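You operate a simulated robot arm through the tools that you are given. There is no shell and no other tool.

You are at the controls of a simulated robot arm. One attempt, no reset.

## Task
Tighten the bracket's clamp bolt to 40 N m, then its lock nut to 20 N m.
Fine: set the dial for each, dock the nut runner; leave the shims. Set down upright: bench nut runner.

The check looks at the end state, three seconds after you hand in, the way a careful person would. Anything else that was tipped, shoved, dropped, spilled or broken makes it a failure.

## Robot
A 7-joint arm with a two-finger parallel gripper, fixed in place. Base frame: the origin is at the foot of the arm, x ahead of it, y to its left, z up; the work surface is at about z = 85. Units: cm, degrees, N and s.
With the tool pointing down near the work surface it reaches from about 24 to 68 cm from the base axis. Its first joint turns from -66.0 to 66.0 degrees. Payload 2.4 kg.
The tool frame sits at the grasp point between the pads (the TCP): z along the fingers, y along the line on which they close. The tips reach 3 cm beyond it. The gripper opens to 9.4 cm. The fingers are 2.8 cm wide and 1 cm thick; the gripper's body (5 by 9.6 cm) begins 5.5 cm behind the TCP.
Orientation is that of the tool frame in the base frame, as a unit quaternion [x, y, z, w]. With the fingers straight down and closing along the base's y, the tool's x points along the base's -x, its y along +y and its z along -z.

## Interface
- The arm moves only by the tool jog_arm. Its argument "moves" is a list of rows, each a list of 7 numbers: the shift along the base's x, y, z in cm, then the turn, a rotation vector about the base's x, y, z in rad, then the finger opening in cm, from 0 to 9.4. In form: [[x, y, z, ax, ay, az, jaw], ...]. A call has 1 to 20 rows; each row is the pose to reach, as a shift and turn from the pose commanded when the call began. A row lasts 0.2 s, in which the tool goes at most 5 cm and 8.6 degrees; a call with a longer step from one row to the next is refused whole, and so is a gripper value outside its range. A pose out of reach is approached as far as the arm can. The call stops where the force on the tool passes 40 N (or 10 N more than at its start, if that is more) or the arm is blocked; 0.2 s more then pass. The fingers move at their own pace (about 15.3 cm/s each) and stop on an object; they squeeze with about 38 N. The grip force told is the motor's: it shows also when the fingers shut on nothing. Time passes only in rows, and 0.2 s behind the last, so rows that repeat a pose let the fingers close. The reply holds the time, the measured pose of the TCP, the force on the tool along the base axes, the opening and the grip force, in the units named above and with some noise, with the torque about the TCP (base axes, N m) and any sound that the robot's microphone picked up, and new pictures: "show" is both (left out), scene, wrist or none.
- Cameras (640 x 400 px; columns grow to the right, rows downward): "scene" is fixed at [5.99, 49.08, 145.74]; the picture's right is [-0.62, -0.79, 0.00], its down [-0.39, 0.30, -0.87] and it looks along [0.69, -0.54, -0.49] (base axes); focal length 332 px, centre (320, 200). "wrist" rides on the gripper at [7.6, 1.4, -10.2] in the tool frame; the picture's right is [-0.18, 0.98, 0.00], its down [-0.75, -0.14, -0.64] and it looks along [-0.63, -0.12, 0.77] (tool axes); focal length 243 px, centre (320, 200). There is no depth. A picture from a camera that has moved, and an enlarged one, comes with that camera's place and axes in the base frame and with its lens. The place of the scene camera against the robot may be out by one fixed shift of up to 1.8 cm in any direction.
- inspect(camera, box): a new picture of the part [left, top, right, bottom] of that camera's present view, enlarged. The clock stands still meanwhile.
- close_job(): hands the job in; it is judged then, once.

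Nothing tells you positions but the pictures and the camera data. Unless the task says otherwise, let go and move clear before handing in.

The tools are called after "Request:" as name(argument=value, ...) on one line, values as JSON. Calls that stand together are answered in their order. jog_arm: Moves the arm, as the interface text tells. Its arguments: {"type":"object","properties":{"moves":{"type":"array","items":{"type":"array","items":{"type":"number"}}},"show":{"type":"string","enum":["both","scene","wrist","none"]}},"required":["moves"]} The other tools are called the same way: inspect (camera, box) takes an enlarged picture of a part of a camera's view; close_job () hands the job in.

At the start:

```text
t: 0.0
tcp_pos: [38.32, 2.96, 130.54]
tcp_rot: [-0.001, 1.0, -0.001, 0.001]
contact_force: [-0.9, -0.2, 0.2]
ft_torque: [-0.02, 0.0, 0.02]
width: 9.4
grasp_force: 0.1
```

scene: 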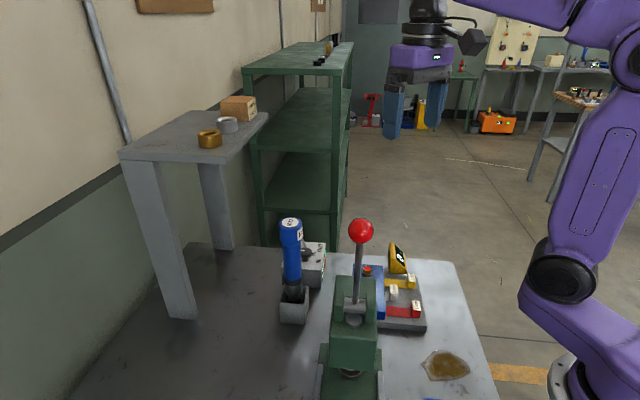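
wrist: 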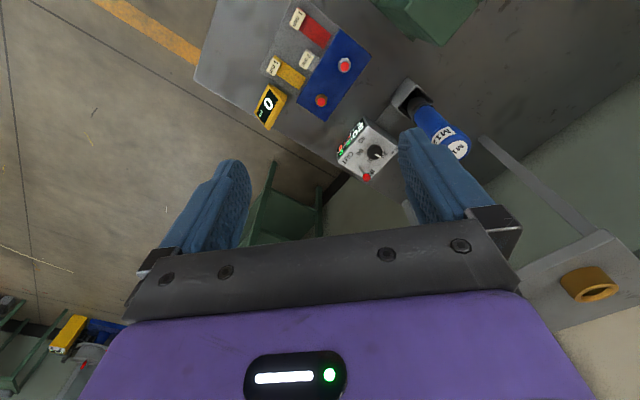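

I see a bench with a blue nut runner in a dock, a dial box beside it, a bracket board with red/yellow/blue parts, and a green lever press. I'll take closer looks before moving.

Request:
inspect(camera="scene", box=[260, 200, 460, 325])

Request:
inspect(camera="wrist", box=[240, 0, 480, 190])

Request:
inspect(camera="wrist", box=[320, 70, 480, 190])

Request:
inspect(camera="scene", box=[360, 230, 440, 335])

```text
3.20 times, centred on (360, 262) of scene
camera zoom: at [5.99, 49.08, 145.74], right [-0.62, -0.79, 0.0], down [-0.39, 0.3, -0.87], along [0.69, -0.54, -0.49], focal length 1062 px, centre (192, 0)
```

zoom: 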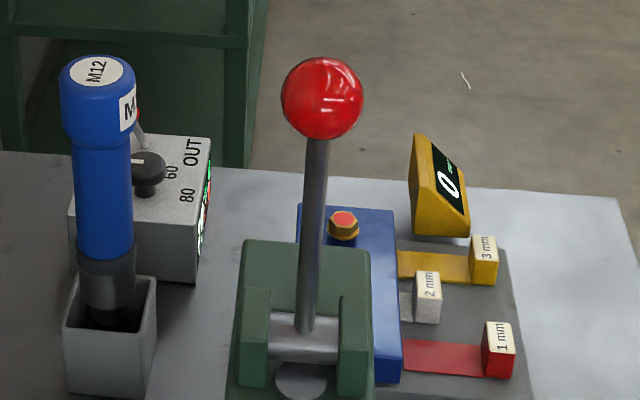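

```text
2.11 times, centred on (360, 95) of wrist
camera zoom: at [30.7, 4.59, 140.7], right [0.18, 0.98, 0.0], down [0.75, -0.14, 0.64], along [0.63, -0.12, -0.77], focal length 511 px, centre (236, 421)
```

zoom: 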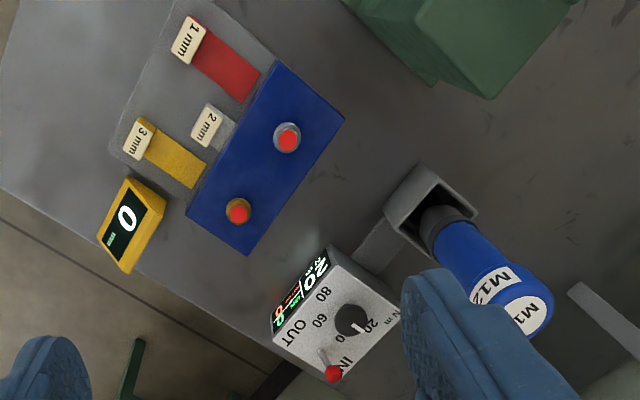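

```text
3.33 times, centred on (400, 130) of wrist
camera zoom: at [30.7, 4.59, 140.7], right [0.18, 0.98, 0.0], down [0.75, -0.14, 0.64], along [0.63, -0.12, -0.77], focal length 809 px, centre (53, 433)
```

zoom: 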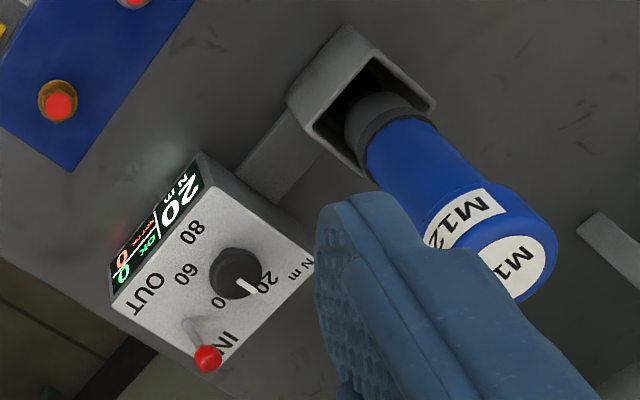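

```text
3.81 times, centred on (400, 282) of scene
camera zoom: at [5.99, 49.08, 145.74], right [-0.62, -0.79, 0.0], down [-0.39, 0.3, -0.87], along [0.69, -0.54, -0.49], focal length 1264 px, centre (15, -114)
```

zoom: 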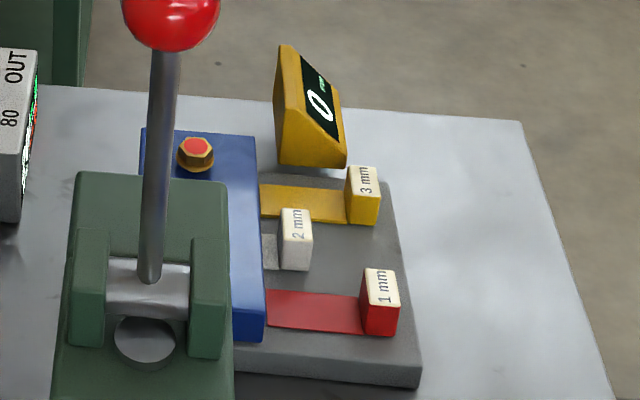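

The dock holds the M12 nut runner at about (48.5, 19), with the controller box at about (48, 12) and the fasteners at about (46, 2) and (42, 6). A press with a red ball lever stands near (33, 21). I'll move in for better views.

Request:
jog_arm(moves=[[1, 1.5, -4, 0, 0, 0, 9.4], [2, 3, -8, 0, 0, 0, 9.4], [2, 4, -12, 0, 0, 0, 9.4], [2, 4, -14, 0, 0, 0, 9.4], [2, 4, -14, 0, 0, 0, 9.4]])

```text
t: 1.2
tcp_pos: [40.19, 7.11, 116.44]
tcp_rot: [0.0, 1.0, 0.0, -0.001]
contact_force: [0.1, -0.5, -0.3]
ft_torque: [-0.05, 0.01, 0.02]
width: 9.39
grasp_force: 0.0
camera wrist: at [32.65, 8.65, 126.59], right [0.18, 0.98, 0.0], down [0.75, -0.14, 0.64], along [0.63, -0.12, -0.77], focal length 243 px, centre (320, 200)
```

scene: 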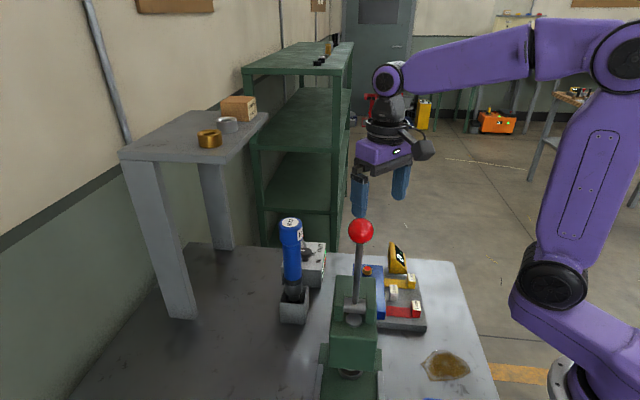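
wrist: 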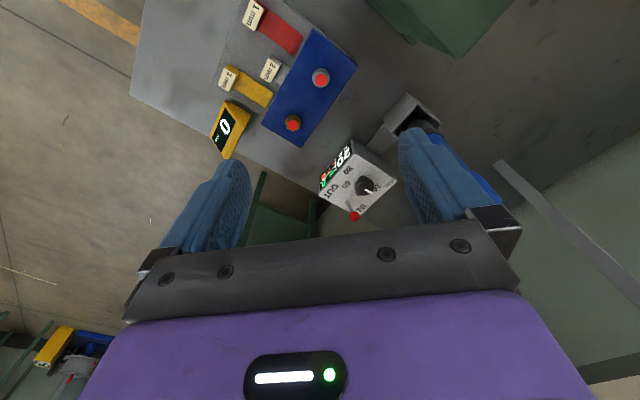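

The view is closer now, so I'll zoom in on the controller and bracket.

Request:
inspect(camera="wrist", box=[300, 80, 460, 230])

Request:
inspect(camera="wrist", box=[200, 0, 370, 160])

Request:
inspect(camera="wrist", box=[310, 135, 400, 225])

Request:
inspect(camera="scene", box=[270, 210, 340, 330])

```text
2.67 times, centred on (380, 155) of wrist
camera zoom: at [32.65, 8.65, 126.59], right [0.18, 0.98, 0.0], down [0.75, -0.14, 0.64], along [0.63, -0.12, -0.77], focal length 647 px, centre (160, 320)
```

zoom: 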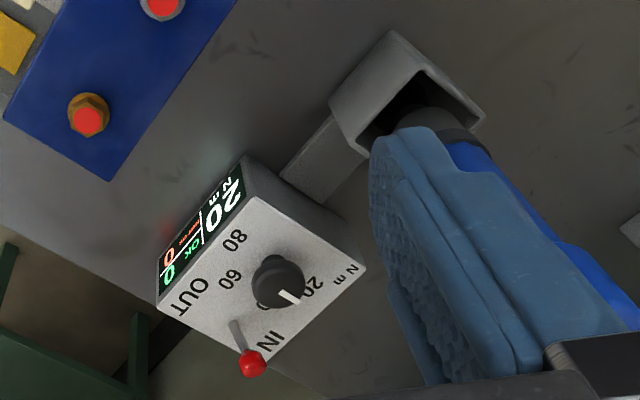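

```text
2.50 times, centred on (285, 80) of wrist
camera zoom: at [32.65, 8.65, 126.59], right [0.18, 0.98, 0.0], down [0.75, -0.14, 0.64], along [0.63, -0.12, -0.77], focal length 606 px, centre (408, 500)
```

zoom: 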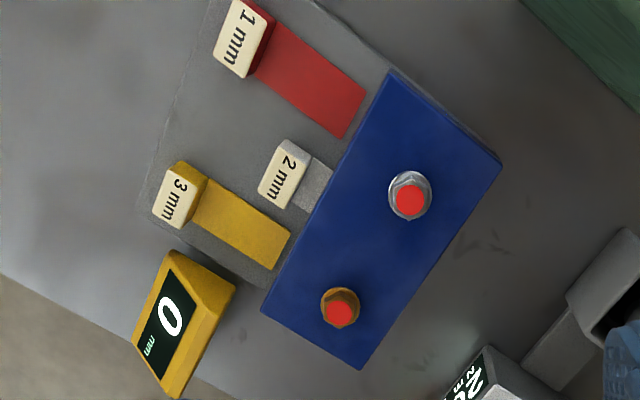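

```text
4.44 times, centred on (355, 180) of wrist
camera zoom: at [32.65, 8.65, 126.59], right [0.18, 0.98, 0.0], down [0.75, -0.14, 0.64], along [0.63, -0.12, -0.77], focal length 1078 px, centre (164, 289)
```

zoom: 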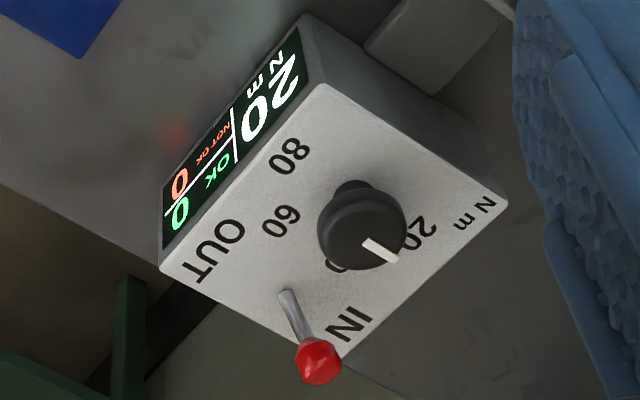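

```text
3.33 times, centred on (305, 270) of scene
camera zoom: at [5.99, 49.08, 145.74], right [-0.62, -0.79, 0.0], down [-0.39, 0.3, -0.87], along [0.69, -0.54, -0.49], focal length 1106 px, centre (370, -33)
```

zoom: 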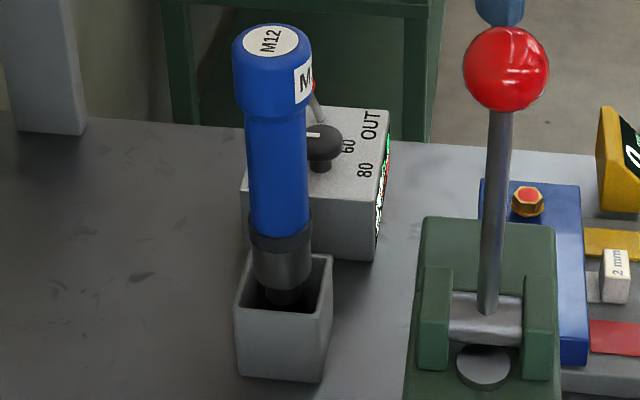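

The controller reads 20 N m, the toggle is at IN, and the knob sits at about (58.7, 11.6, 92.6). Next I'll look closely at the two fasteners to tell the bolt from the nut.

Request:
jog_arm(moves=[[1, -2, -3, 0, 0, 0, 9.4], [2, -4, -6, 0, 0, 0, 9.4], [3, -5, -8, 0, 0, 0, 9.4], [3, -5, -8, 0, 0, 0, 9.4]], show="wrist")

Request:
inspect(camera="wrist", box=[270, 0, 400, 130])

```text
t: 2.2
tcp_pos: [43.25, 1.78, 108.44]
tcp_rot: [0.0, 1.0, 0.0, 0.0]
contact_force: [-0.3, 0.6, -0.8]
ft_torque: [-0.03, -0.03, 0.01]
width: 9.41
grasp_force: 0.0
camera wrist: at [35.7, 3.27, 118.65], right [0.18, 0.98, 0.0], down [0.75, -0.14, 0.64], along [0.63, -0.12, -0.77], focal length 243 px, centre (320, 200)
```

wrist: 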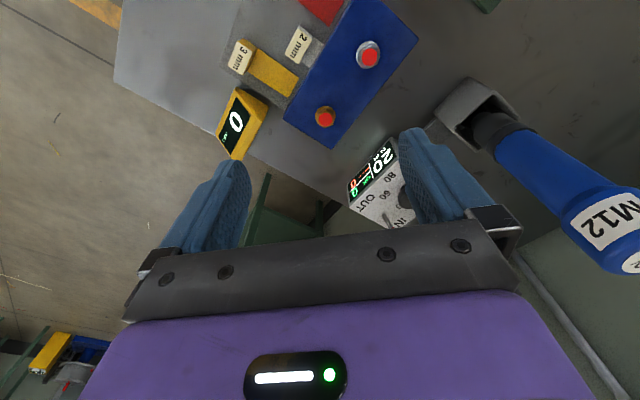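

```text
3.08 times, centred on (335, 65) of wrist
camera zoom: at [35.7, 3.27, 118.65], right [0.18, 0.98, 0.0], down [0.75, -0.14, 0.64], along [0.63, -0.12, -0.77], focal length 746 px, centre (274, 615)
```

zoom: 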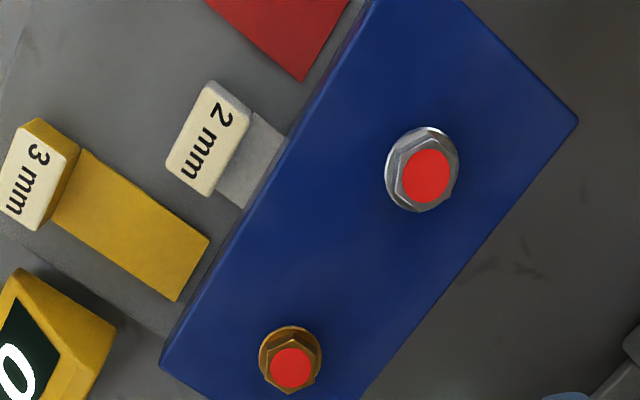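

Request:
inspect(camera="wrist", box=[345, 30, 395, 80])

Request:
inspect(camera="wrist", box=[300, 90, 350, 140])

Request:
inspect(camera="scene", box=[345, 255, 395, 290])

Request:
inspect(camera="wrist", box=[200, 0, 290, 160])

```text
8.00 times, centred on (370, 55) of wrist
camera zoom: at [35.7, 3.27, 118.65], right [0.18, 0.98, 0.0], down [0.75, -0.14, 0.64], along [0.63, -0.12, -0.77], focal length 1941 px, centre (-80, 1360)
```

zoom: 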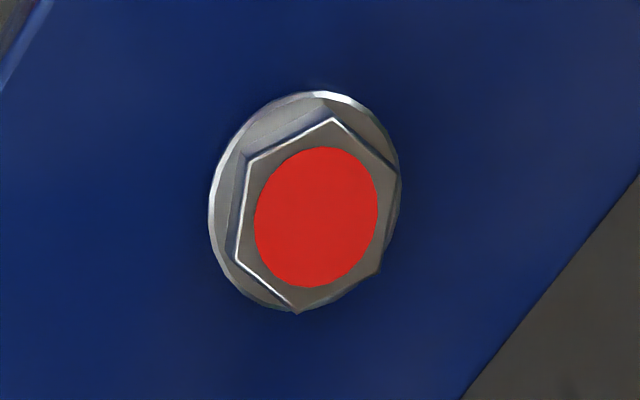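

```text
8.00 times, centred on (325, 115) of wrist
camera zoom: at [35.7, 3.27, 118.65], right [0.18, 0.98, 0.0], down [0.75, -0.14, 0.64], along [0.63, -0.12, -0.77], focal length 1941 px, centre (280, 880)
```

zoom: 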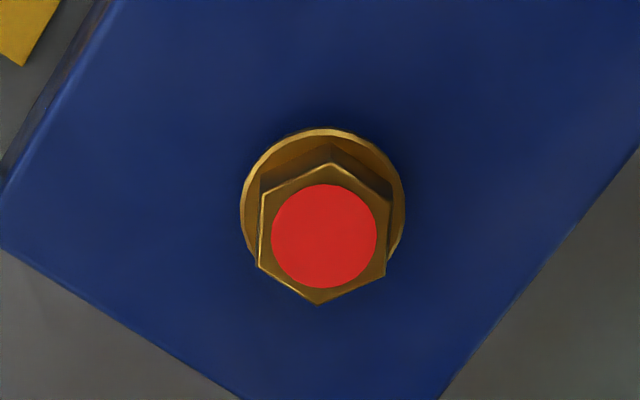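

```text
11.43 times, centred on (370, 272) of scene
camera zoom: at [5.99, 49.08, 145.74], right [-0.62, -0.79, 0.0], down [-0.39, 0.3, -0.87], along [0.69, -0.54, -0.49], focal length 3793 px, centre (-251, -629)
```

zoom: 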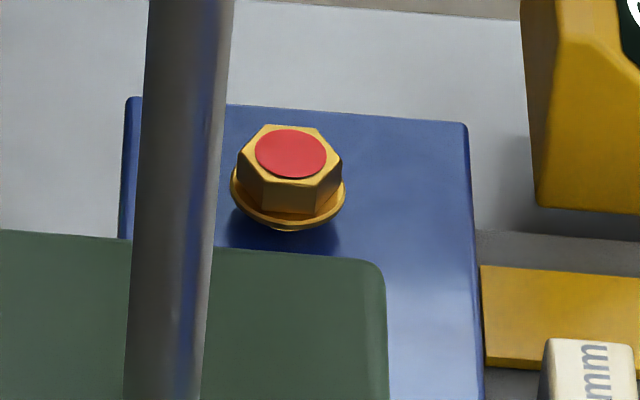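

```text
2.50 times, centred on (245, 80) of wrist
camera zoom: at [35.7, 3.27, 118.65], right [0.18, 0.98, 0.0], down [0.75, -0.14, 0.64], along [0.63, -0.12, -0.77], focal length 606 px, centre (508, 500)
```

zoom: 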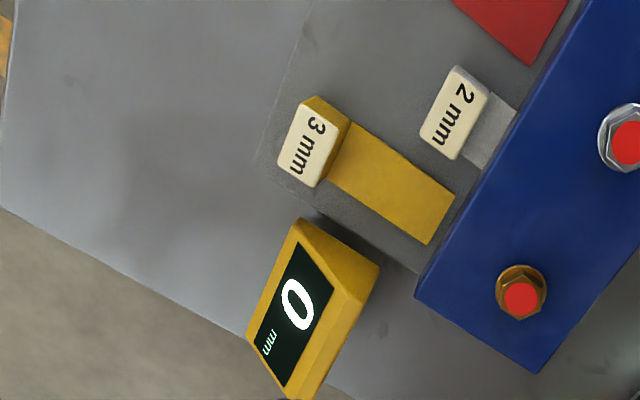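

I'm still unsure which fastener is which, so I'll take a lower, side-on view of the bracket.

Request:
jog_arm(moves=[[-3, 0.5, 0, 0, 0, 0, 9.4], [-6, 1, -2, 0, 0, 0, 9.4], [-9, 1.5, -4, 0, 0, 0, 9.4], [-11, 1.5, -6, 0, 0, 0, 9.4], [-11, 1.5, -6, 0, 0, 0, 9.4]], show="wrist")

Request:
inspect(camera="wrist", box=[220, 40, 420, 200])

```text
t: 3.4
tcp_pos: [32.27, 3.56, 102.54]
tcp_rot: [-0.001, 1.0, 0.001, -0.001]
contact_force: [-0.3, 0.8, 0.1]
ft_torque: [0.02, 0.03, 0.03]
width: 9.38
grasp_force: 0.0
camera wrist: at [24.7, 5.09, 112.59], right [0.18, 0.98, 0.0], down [0.75, -0.14, 0.64], along [0.63, -0.12, -0.77], focal length 243 px, centre (320, 200)
```

wrist: 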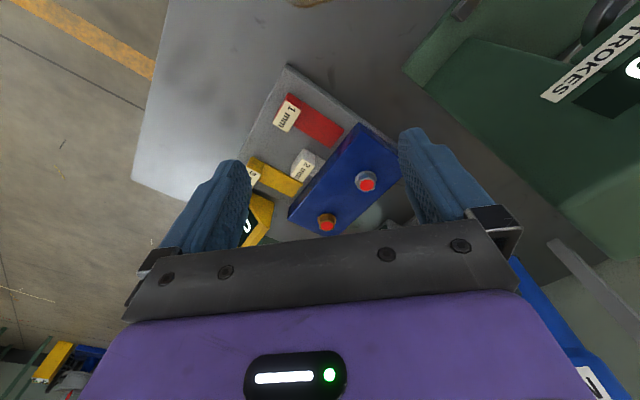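

```text
2.50 times, centred on (320, 120) of wrist
camera zoom: at [24.7, 5.09, 112.59], right [0.18, 0.98, 0.0], down [0.75, -0.14, 0.64], along [0.63, -0.12, -0.77], focal length 606 px, centre (320, 400)
```

zoom: 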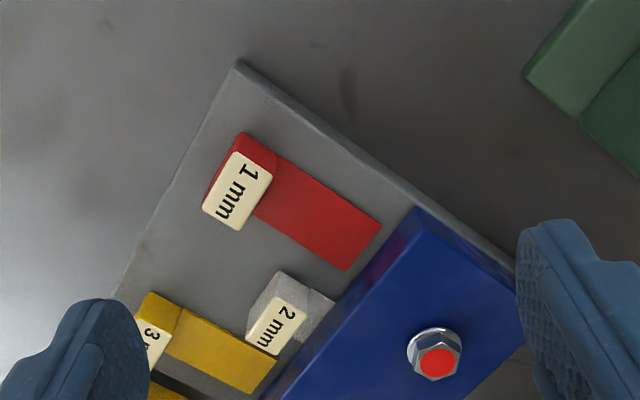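

Request:
inspect(camera="wrist", box=[340, 160, 390, 205])

Request:
inspect(camera="wrist", box=[290, 195, 350, 240])

Request:
inspect(camera="wrist", box=[520, 0, 640, 120])

```text
8.89 times, centred on (365, 182) of wrist
camera zoom: at [24.7, 5.09, 112.59], right [0.18, 0.98, 0.0], down [0.75, -0.14, 0.64], along [0.63, -0.12, -0.77], focal length 2157 px, centre (-80, 356)
```

zoom: 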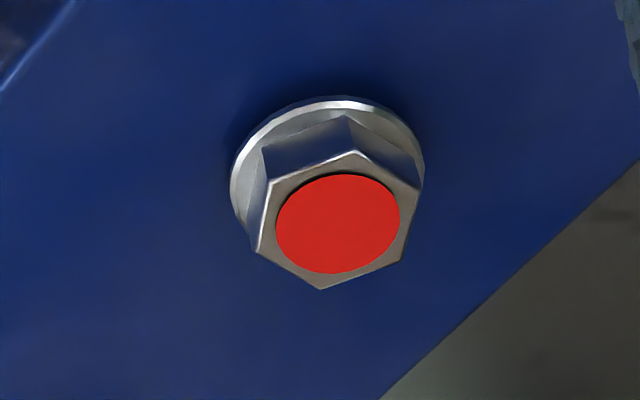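

```text
8.89 times, centred on (320, 218) of wrist
camera zoom: at [24.7, 5.09, 112.59], right [0.18, 0.98, 0.0], down [0.75, -0.14, 0.64], along [0.63, -0.12, -0.77], focal length 2157 px, centre (320, 44)
```

zoom: 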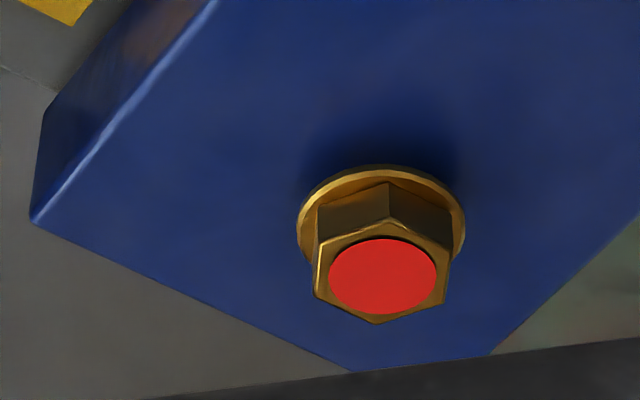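

```text
3.33 times, centred on (580, 60) of wrist
camera zoom: at [24.7, 5.09, 112.59], right [0.18, 0.98, 0.0], down [0.75, -0.14, 0.64], along [0.63, -0.12, -0.77], focal length 809 px, centre (-547, 667)
```

zoom: 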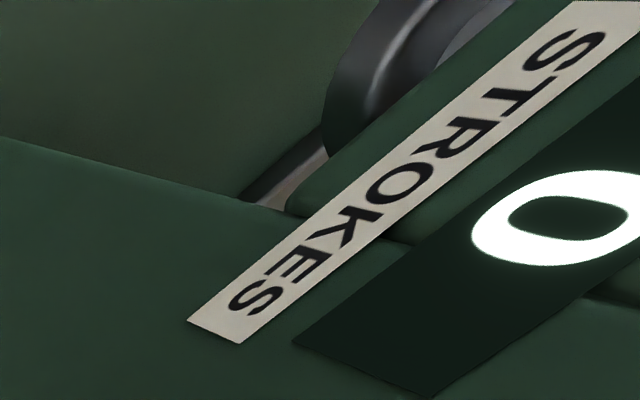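

I take the steel flanged head at (41, 7.1) as the clamp bolt and the brass one at (46.2, 1.8) as the lock nut. Now I'll move over to the controller to read and turn the dial.

Request:
jog_arm(moves=[[0, 0, 4, 0, 0, 0, 9.4], [2, 0, 8, 0, 0, 0, 9.4], [6, 1, 10, 0, 0, 0, 9.4], [10, 2, 10, 0, 0, 0, 9.4], [14, 3, 10, 0, 0, 0, 9.4], [18, 4, 9, 0, 0, 0, 9.4], [21, 4, 7, 0, 0, 0, 9.4], [21, 4, 7, 0, 0, 0, 9.4]], show="both")

Request:
inspect(camera="wrist", box=[280, 60, 420, 200])

```text
t: 5.2
tcp_pos: [53.25, 7.58, 109.35]
tcp_rot: [0.0, 1.0, 0.0, 0.0]
contact_force: [0.1, 0.9, -0.5]
ft_torque: [-0.03, 0.04, 0.0]
width: 9.41
grasp_force: 0.0
camera wrist: at [45.68, 9.18, 119.54], right [0.18, 0.98, 0.0], down [0.75, -0.14, 0.64], along [0.63, -0.12, -0.77], focal length 243 px, centre (320, 200)
```

scene: 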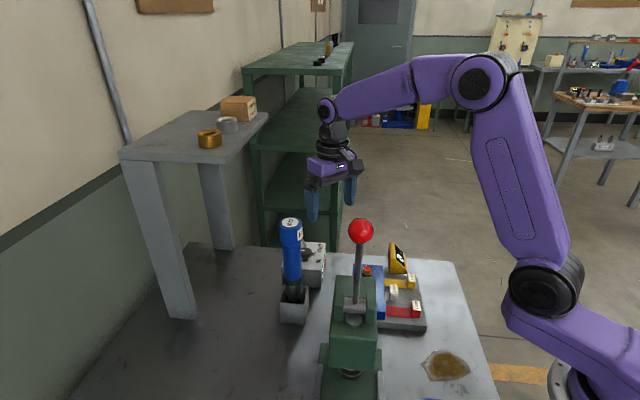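
wrist: 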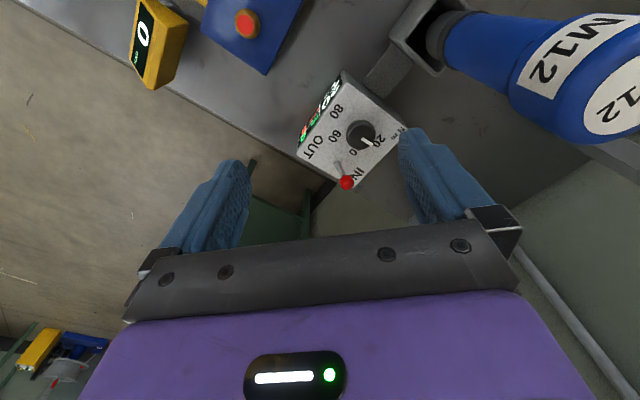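

```text
2.86 times, centred on (350, 130) of wrist
camera zoom: at [45.68, 9.18, 119.54], right [0.18, 0.98, 0.0], down [0.75, -0.14, 0.64], along [0.63, -0.12, -0.77], focal length 693 px, centre (234, 400)
```

zoom: 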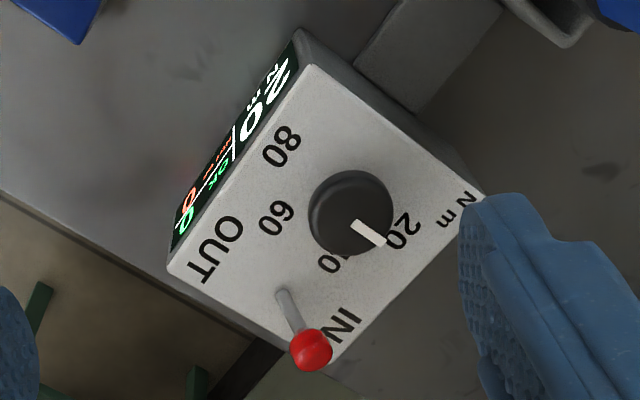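

The dial labels run clockwise, about 60° per 20 N m, and the pointer is on 20. I'll yaw the gripper +60°, come down over the knob at about (58.8, 11.6), grip it and turn it back 60° clockwise to 40.

Request:
jog_arm(moves=[[1, 0.5, -0.5, 0, 0, 0.15, 8], [2, 1, -1, 0, 0, 0.3, 6], [3, 1.5, -1.5, 0, 0, 0.45, 5.5], [4, 2, -2, 0, 0, 0.6, 5.5], [4.5, 3, -3, 0, 0, 0.75, 5.5], [5, 3.5, -4, 0, 0, 0.9, 5.5], [5.55, 4, -5, 0, 0, 1.047, 5.5], [5.55, 4, -7, 0, 0, 1.047, 5.5], [5.55, 4, -9, 0, 0, 1.047, 5.5], [5.55, 4, -9, 0, 0, 1.047, 5.5]], show="both")

Request:
inspect(camera="wrist", box=[220, 100, 460, 250])

Request:
inspect(camera="scene", box=[260, 180, 380, 290])

```text
t: 7.4
tcp_pos: [58.57, 11.59, 100.64]
tcp_rot: [-0.5, 0.866, -0.001, 0.0]
contact_force: [-0.6, -0.2, -0.7]
ft_torque: [0.02, 0.0, 0.02]
width: 5.52
grasp_force: 0.1
camera wrist: at [53.7, 5.82, 110.76], right [-0.76, 0.65, 0.0], down [0.5, 0.58, 0.64], along [0.42, 0.49, -0.77], focal length 243 px, centre (320, 200)
```

scene: 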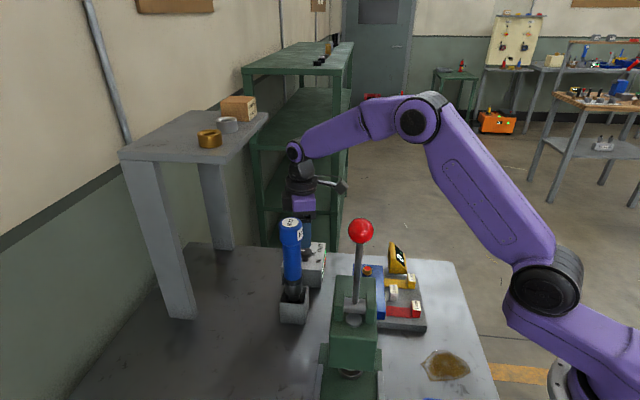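
wrist: 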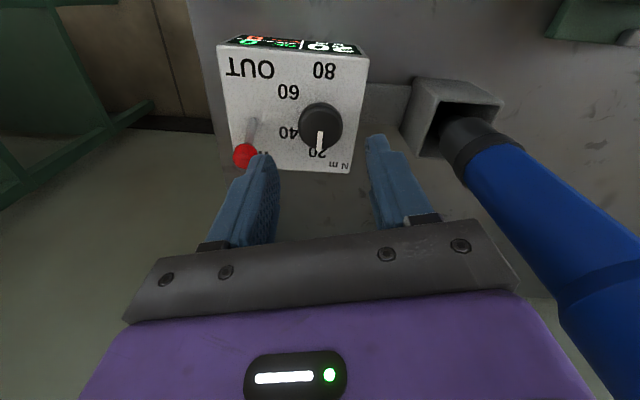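

```text
2.67 times, centred on (340, 175) of wrist
camera zoom: at [53.7, 5.82, 110.76], right [-0.76, 0.65, 0.0], down [0.5, 0.58, 0.64], along [0.42, 0.49, -0.77], focal length 647 px, centre (267, 267)
```

zoom: 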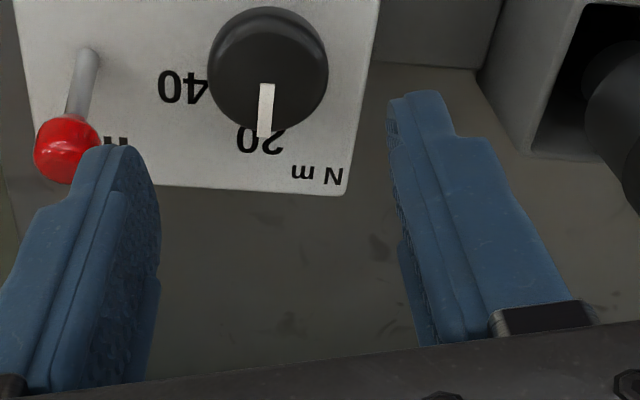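

```text
3.64 times, centred on (320, 235) of scene
camera zoom: at [5.99, 49.08, 145.74], right [-0.62, -0.79, 0.0], down [-0.39, 0.3, -0.87], along [0.69, -0.54, -0.49], focal length 1207 px, centre (320, 73)
```

zoom: 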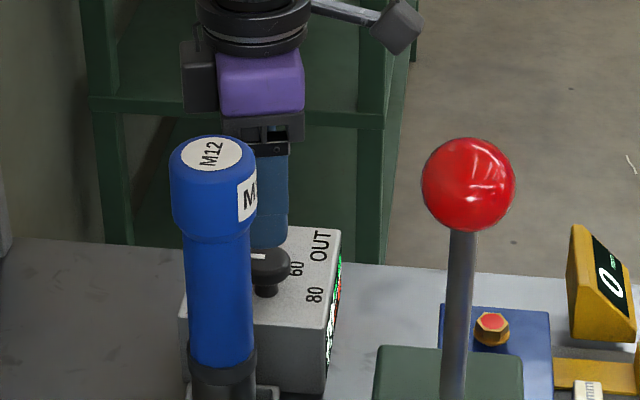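

The knob is centred between the fingers at (58.6, 11.6), and the toggle clears them. I'll narrow the jaw slightly and descend.

Request:
jog_arm(moves=[[0.05, 0.05, -1, 0, 0, 0, 4.9], [0.05, 0.05, -2.5, 0, 0, 0, 4.9], [0.05, 0.05, -4, 0, 0, 0, 4.9], [0.05, 0.05, -5, 0, 0, 0, 4.9], [0.05, 0.05, -5.7, 0, 0, 0, 4.9], [0.05, 0.05, -6.2, 0, 0, 0, 4.9], [0.05, 0.05, -6.2, 0, 0, 0, 4.9]], show="both")

Request:
inspect(camera="wrist", box=[180, 100, 460, 270])

Request:
inspect(camera="scene", box=[280, 210, 360, 290])

```text
t: 9.0
tcp_pos: [58.8, 11.52, 94.41]
tcp_rot: [-0.5, 0.866, 0.0, 0.0]
contact_force: [0.0, 0.7, 0.4]
ft_torque: [0.0, -0.01, -0.02]
width: 4.91
grasp_force: 0.1
camera wrist: at [53.76, 5.79, 104.51], right [-0.76, 0.65, 0.0], down [0.5, 0.58, 0.64], along [0.42, 0.49, -0.77], focal length 243 px, centre (320, 200)
```

scene: 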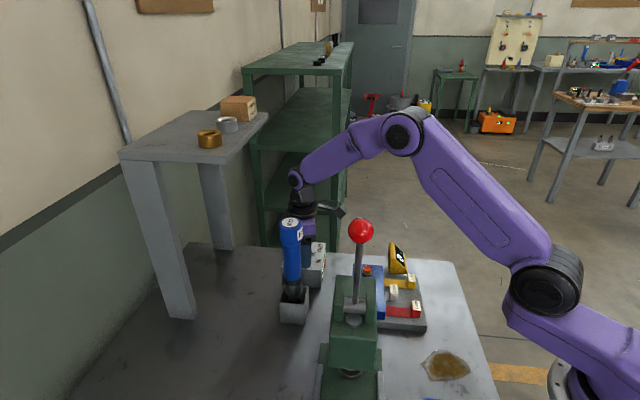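
wrist: 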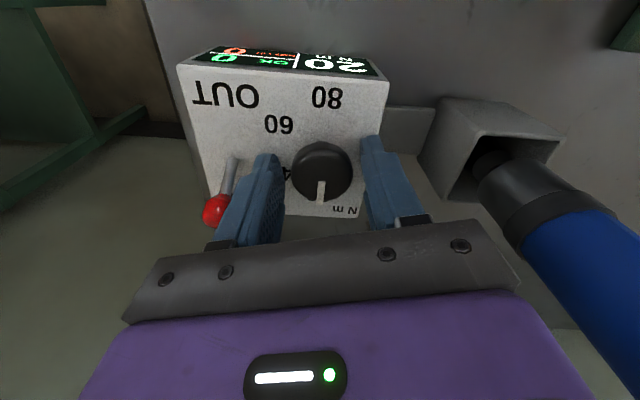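

```text
2.29 times, centred on (320, 185) of wrist
camera zoom: at [53.76, 5.79, 104.51], right [-0.76, 0.65, 0.0], down [0.5, 0.58, 0.64], along [0.42, 0.49, -0.77], focal length 555 px, centre (320, 234)
```

zoom: 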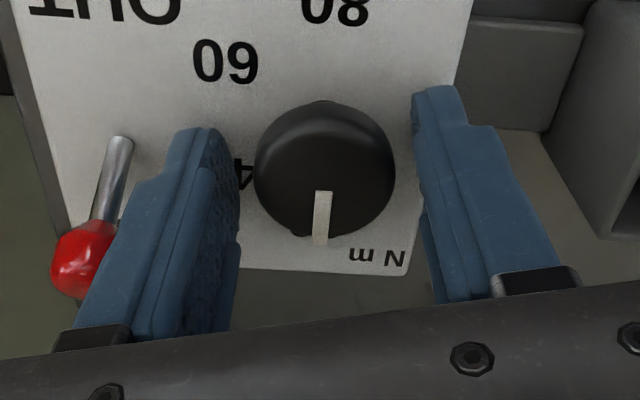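

```text
5.00 times, centred on (320, 250) of scene
camera zoom: at [5.99, 49.08, 145.74], right [-0.62, -0.79, 0.0], down [-0.39, 0.3, -0.87], along [0.69, -0.54, -0.49], focal length 1660 px, centre (320, -50)
```

zoom: 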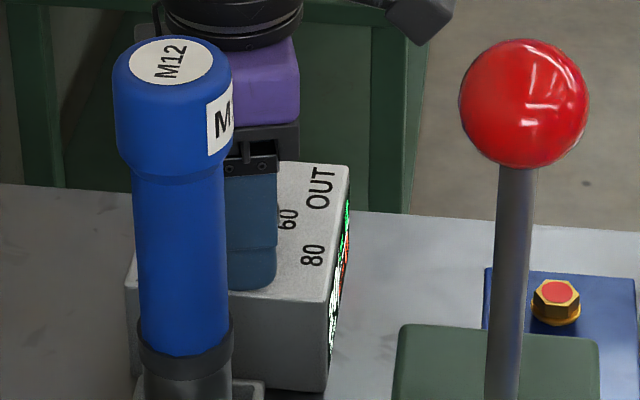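

The knob sits squarely between the pads, so I'll close on it.

Request:
jog_arm(moves=[[0, 0, 0, 0, 0, 0, 3.6], [0, 0, 0, 0, 0, 0, 3.0], [0, 0, 0, 0, 0, 0, 2.0], [0, 0, 0, 0, 0, 0, 2.0]], show="wrist")

```text
t: 10.0
tcp_pos: [58.64, 11.58, 94.45]
tcp_rot: [-0.5, 0.866, 0.0, 0.0]
contact_force: [-12.3, 5.1, 1.4]
ft_torque: [-0.11, 0.34, -0.04]
width: 3.35
grasp_force: 45.1
camera wrist: at [53.68, 5.87, 104.52], right [-0.76, 0.65, 0.0], down [0.5, 0.58, 0.64], along [0.42, 0.49, -0.77], focal length 243 px, centre (320, 200)
```

wrist: 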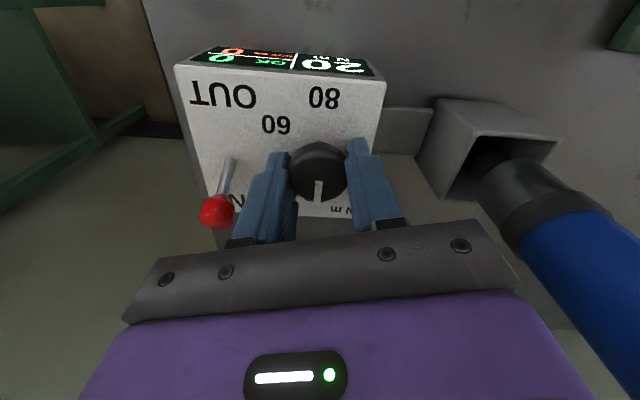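

The grip is on with a small side load of 13 N. I'll ease it off slightly and turn 60° clockwise.

Request:
jog_arm(moves=[[-0.12, 0.07, 0, 0, 0, 0, 2.0], [-0.12, 0.07, 0, 0, 0, -0.13, 2.0], [-0.12, 0.07, 0, 0, 0, -0.26, 2.0], [-0.12, 0.07, 0, 0, 0, -0.39, 2.0], [-0.12, 0.07, 0, 0, 0, -0.52, 2.0], [-0.12, 0.07, 0, 0, 0, -0.52, 2.0]], show="wrist")

Request:
inspect(camera="wrist", box=[200, 40, 440, 220])

```text
t: 11.4
tcp_pos: [58.67, 11.48, 94.42]
tcp_rot: [-0.259, 0.966, 0.001, 0.001]
contact_force: [4.1, -0.6, -10.1]
ft_torque: [0.02, -0.14, 0.0]
width: 3.32
grasp_force: 44.8
camera wrist: at [51.46, 9.09, 104.5], right [-0.33, 0.94, 0.0], down [0.72, 0.25, 0.64], along [0.61, 0.21, -0.77], focal length 243 px, centre (320, 200)
```

wrist: 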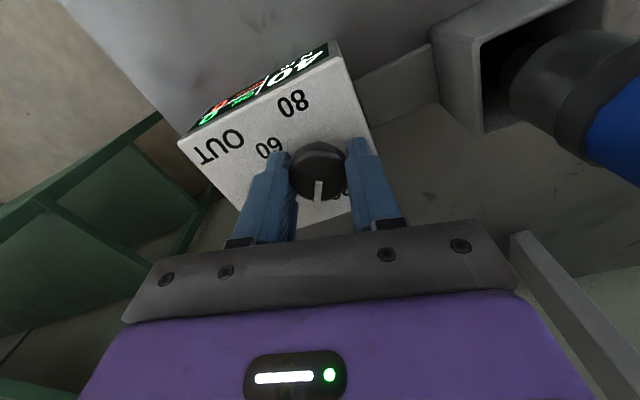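

```text
2.22 times, centred on (320, 130) of wrist
camera zoom: at [51.46, 9.09, 104.5], right [-0.33, 0.94, 0.0], down [0.72, 0.25, 0.64], along [0.61, 0.21, -0.77], focal length 539 px, centre (320, 356)
```

zoom: 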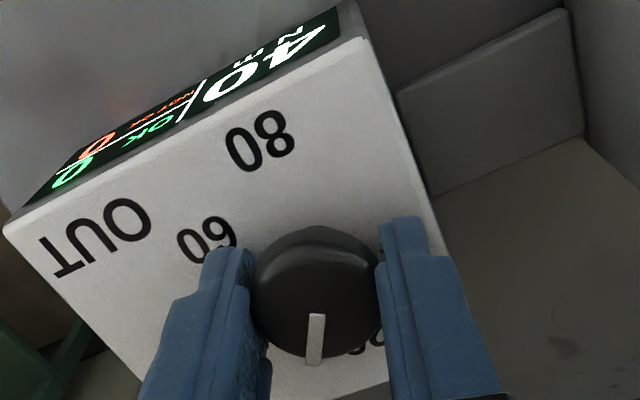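

The display already reads 40 partway through the turn. I'll finish the 60° so the pointer sits on the 40 mark, then check again.

Request:
jog_arm(moves=[[0, 0, 0, 0, 0, -0.13, 2.0], [0, 0, 0, 0, 0, -0.26, 2.0], [0, 0, 0, 0, 0, -0.39, 2.0], [0, 0, 0, 0, 0, -0.52, 2.0], [0, 0, 0, 0, 0, -0.52, 2.0]], show="wrist")

Request:
inspect(camera="wrist", box=[200, 40, 440, 220])

```text
t: 12.6
tcp_pos: [58.75, 11.33, 94.35]
tcp_rot: [-0.001, 1.0, 0.0, 0.0]
contact_force: [7.0, -15.9, -9.5]
ft_torque: [-0.3, -0.4, 0.04]
width: 3.32
grasp_force: 44.8
camera wrist: at [51.21, 12.96, 104.51], right [0.18, 0.98, 0.0], down [0.75, -0.14, 0.64], along [0.63, -0.12, -0.77], focal length 243 px, centre (320, 200)
```

wrist: 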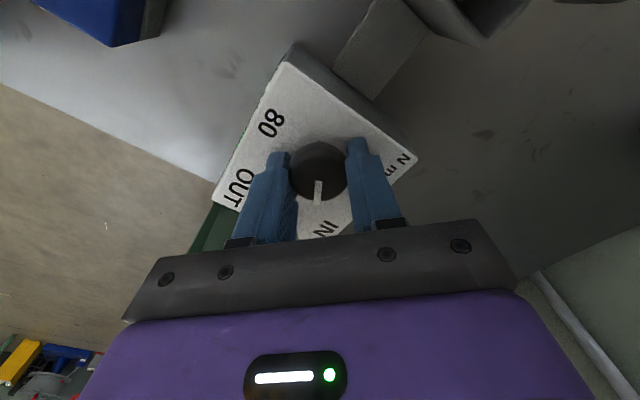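

```text
2.22 times, centred on (320, 130) of wrist
camera zoom: at [51.21, 12.96, 104.51], right [0.18, 0.98, 0.0], down [0.75, -0.14, 0.64], along [0.63, -0.12, -0.77], focal length 539 px, centre (320, 356)
```

zoom: 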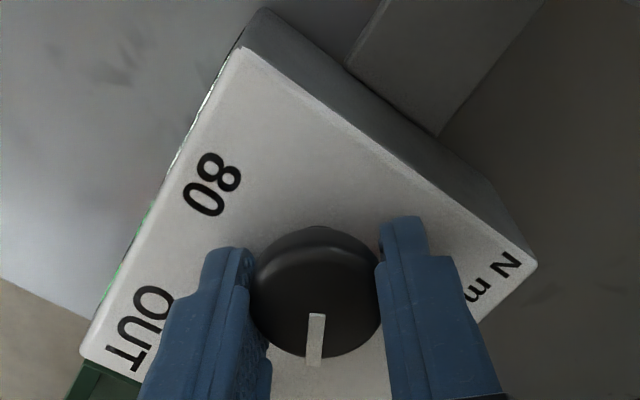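

The pointer is near the 40 mark. I'll release, rise and confirm.

Request:
jog_arm(moves=[[0, 0, 0, 0, 0, 0, 4.9], [0, 0, 0, 0, 0, 0, 4.9], [0, 0, 2, 0, 0, 0, 4.9], [0, 0, 5, 0, 0, 0, 4.9], [-1, -1, 9, 0, 0, 0, 5.5], [-3, -2.5, 13, 0, 0, 0, 7], [-5, -4, 16, 0, 0, 0, 9.4], [-5.5, -4, 16, 0, 0, 0, 9.4]], show="wrist")

Request:
inspect(camera="wrist", box=[280, 60, 420, 200])

Request:
inspect(camera="wrist", box=[360, 0, 640, 175])

```text
t: 14.4
tcp_pos: [53.14, 7.52, 110.27]
tcp_rot: [-0.003, 1.0, 0.0, 0.0]
contact_force: [0.5, -0.4, 0.5]
ft_torque: [-0.02, 0.04, 0.01]
width: 9.37
grasp_force: 0.1
camera wrist: at [45.61, 9.0, 120.5], right [0.18, 0.98, 0.0], down [0.75, -0.14, 0.64], along [0.63, -0.11, -0.77], focal length 243 px, centre (320, 200)
```

wrist: 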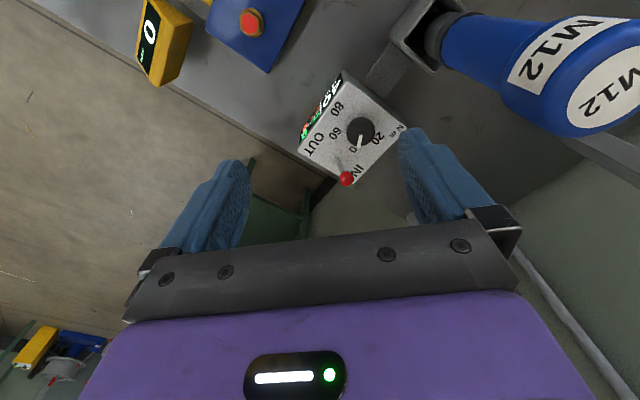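

```text
2.86 times, centred on (350, 130) of wrist
camera zoom: at [45.61, 9.0, 120.5], right [0.18, 0.98, 0.0], down [0.75, -0.14, 0.64], along [0.63, -0.11, -0.77], focal length 693 px, centre (234, 400)
```

zoom: 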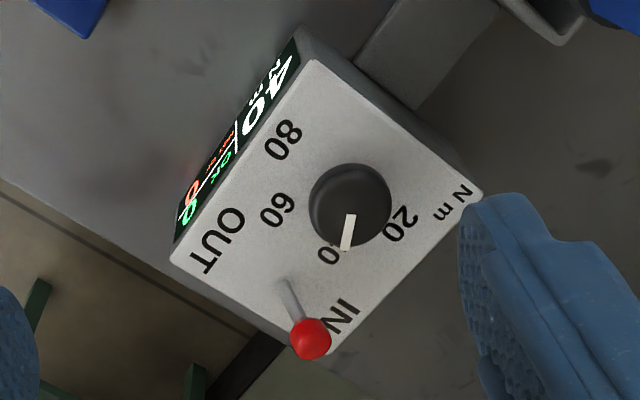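

```text
2.29 times, centred on (500, 88) of wrist
camera zoom: at [45.61, 9.0, 120.5], right [0.18, 0.98, 0.0], down [0.75, -0.14, 0.64], along [0.63, -0.11, -0.77], focal length 555 px, centre (-91, 457)
```

zoom: 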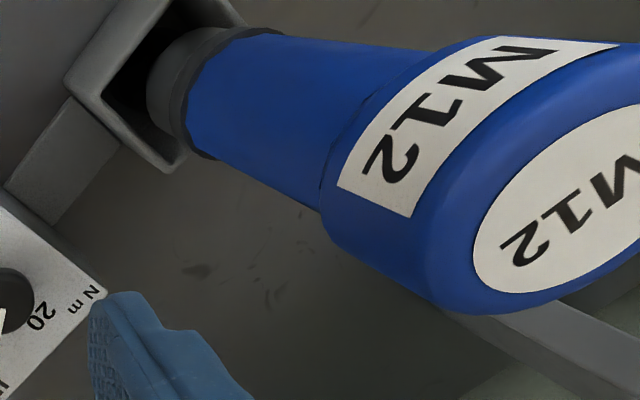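

The dial reads 40 with the toggle on IN. I place the runner cap's top at about (51, 21, 109.4), so I'll move above it and check the alignment.

Request:
jog_arm(moves=[[0, 1, 4, 0, 0, 0, 9.4], [0, 3, 8, 0, 0, 0, 9.4], [-0.5, 6, 10.5, 0, 0, 0, 9.4], [-1, 9, 10.5, 0, 0, 0, 9.4], [-2, 11.5, 10.5, 0, 0, 0, 9.4], [-2.1, 13.4, 10.5, 0, 0, 0, 9.4], [-2.1, 13.4, 10.5, 0, 0, 0, 9.4]], show="both")

Request:
inspect(camera="wrist", box=[220, 30, 420, 180])

```text
t: 16.0
tcp_pos: [50.87, 20.99, 120.6]
tcp_rot: [-0.004, 1.0, 0.0, -0.001]
contact_force: [-0.5, 0.2, 0.6]
ft_torque: [0.0, 0.02, -0.01]
width: 9.41
grasp_force: 0.2
camera wrist: at [43.36, 22.49, 130.85], right [0.18, 0.98, 0.0], down [0.75, -0.14, 0.64], along [0.63, -0.11, -0.77], focal length 243 px, centre (320, 200)
```

scene: 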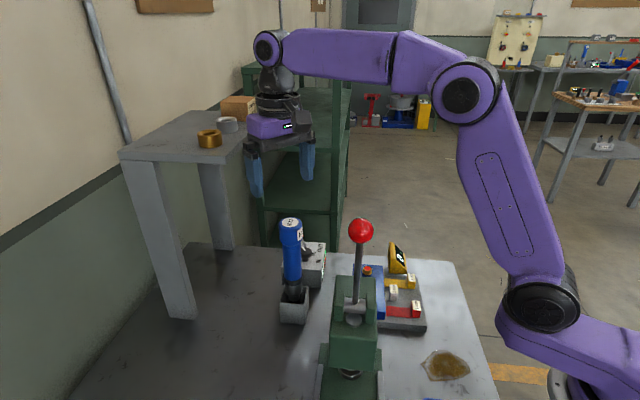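
wrist: 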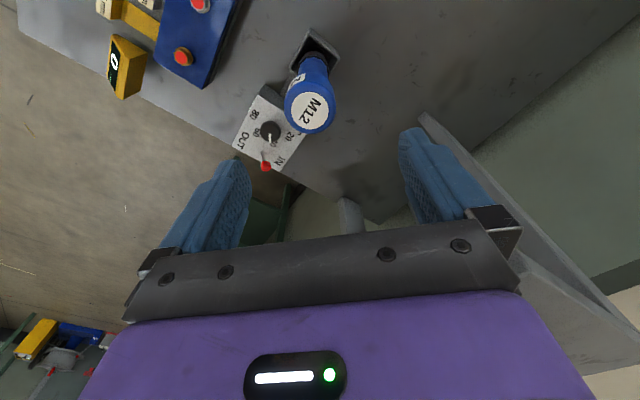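

```text
2.67 times, centred on (320, 105) of wrist
camera zoom: at [43.36, 22.49, 130.85], right [0.18, 0.98, 0.0], down [0.75, -0.14, 0.64], along [0.63, -0.11, -0.77], focal length 647 px, centre (320, 453)
```

zoom: 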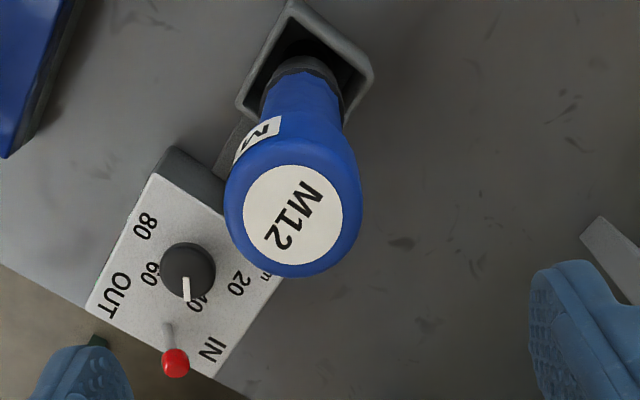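

The cap is centred at about (50.6, 20.35) with its top at z≈110 and a diameter of about 4.5 cm. I'll descend over it.

Request:
jog_arm(moves=[[-0.2, -0.6, -3, 0, 0, 0, 9.4], [-0.2, -0.6, -6, 0, 0, 0, 9.4], [-0.2, -0.6, -9, 0, 0, 0, 9.4], [-0.2, -0.6, -11, 0, 0, 0, 9.4], [-0.2, -0.6, -13, 0, 0, 0, 9.4], [-0.2, -0.6, -14.2, 0, 0, 0, 9.4], [-0.2, -0.6, -14.2, 0, 0, 0, 9.4]], show="both")

Request:
inspect(camera="scene", box=[230, 150, 380, 330])

```text
t: 17.6
tcp_pos: [50.91, 20.48, 106.62]
tcp_rot: [-0.003, 1.0, 0.0, 0.0]
contact_force: [0.4, 0.6, 0.1]
ft_torque: [-0.01, -0.02, -0.02]
width: 9.41
grasp_force: 0.0
camera wrist: at [43.38, 21.96, 116.78], right [0.18, 0.98, 0.0], down [0.75, -0.14, 0.64], along [0.63, -0.11, -0.77], focal length 243 px, centre (320, 200)
```

scene: 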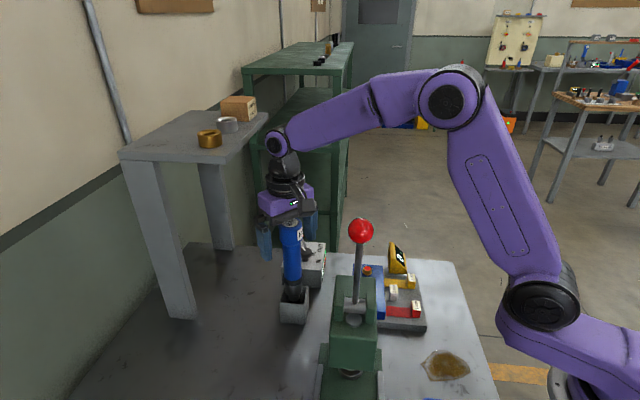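
wrist: 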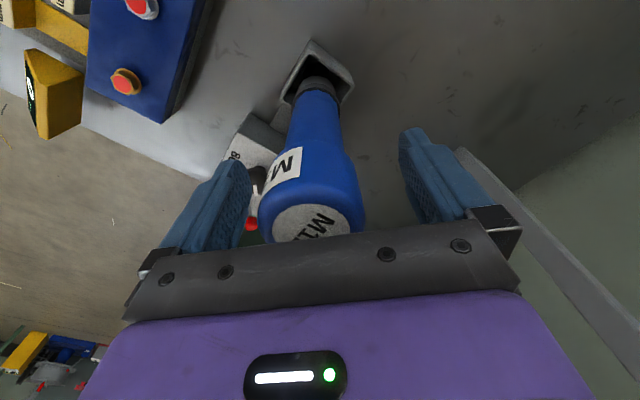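

```text
2.22 times, centred on (305, 240) of scene
camera zoom: at [5.99, 49.08, 145.74], right [-0.62, -0.79, 0.0], down [-0.39, 0.3, -0.87], along [0.69, -0.54, -0.49], focal length 738 px, centre (353, 111)
```

zoom: 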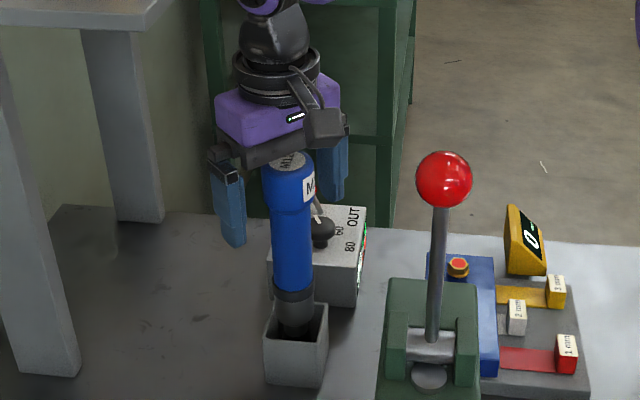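

The cap is between the fingers with y offset by about −0.25. I'll nudge to centre and close.

Request:
jog_arm(moves=[[-0.2, -0.25, 0, 0, 0, 0, 9.4], [-0.2, -0.25, 0, 0, 0, 0, 6.5], [-0.2, -0.25, 0, 0, 0, 0, 5.2], [-0.2, -0.25, 0, 0, 0, 0, 4.6], [-0.2, -0.25, 0, 0, 0, 0, 3.5], [-0.2, -0.25, 0, 0, 0, 0, 3.5]], show="both")

```text
t: 19.0
tcp_pos: [50.66, 19.99, 106.62]
tcp_rot: [-0.003, 1.0, 0.0, 0.0]
contact_force: [-1.2, -0.5, 0.5]
ft_torque: [-0.19, 0.08, 0.03]
width: 4.59
grasp_force: 37.9
camera wrist: at [43.11, 21.69, 116.72], right [0.18, 0.98, 0.0], down [0.75, -0.14, 0.64], along [0.63, -0.11, -0.77], focal length 243 px, centre (320, 200)
```

scene: 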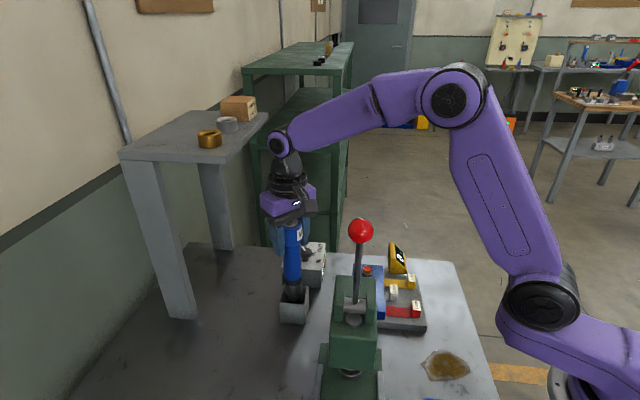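
wrist: 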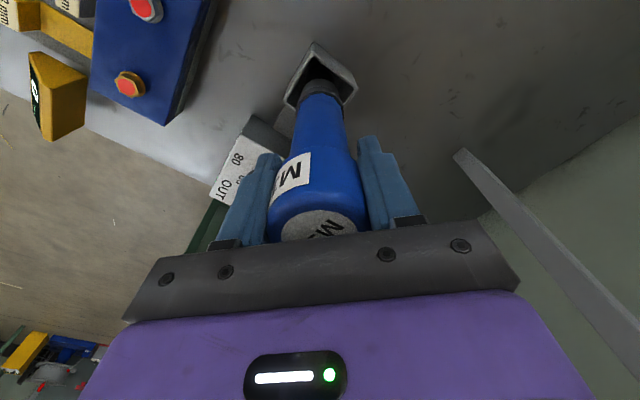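

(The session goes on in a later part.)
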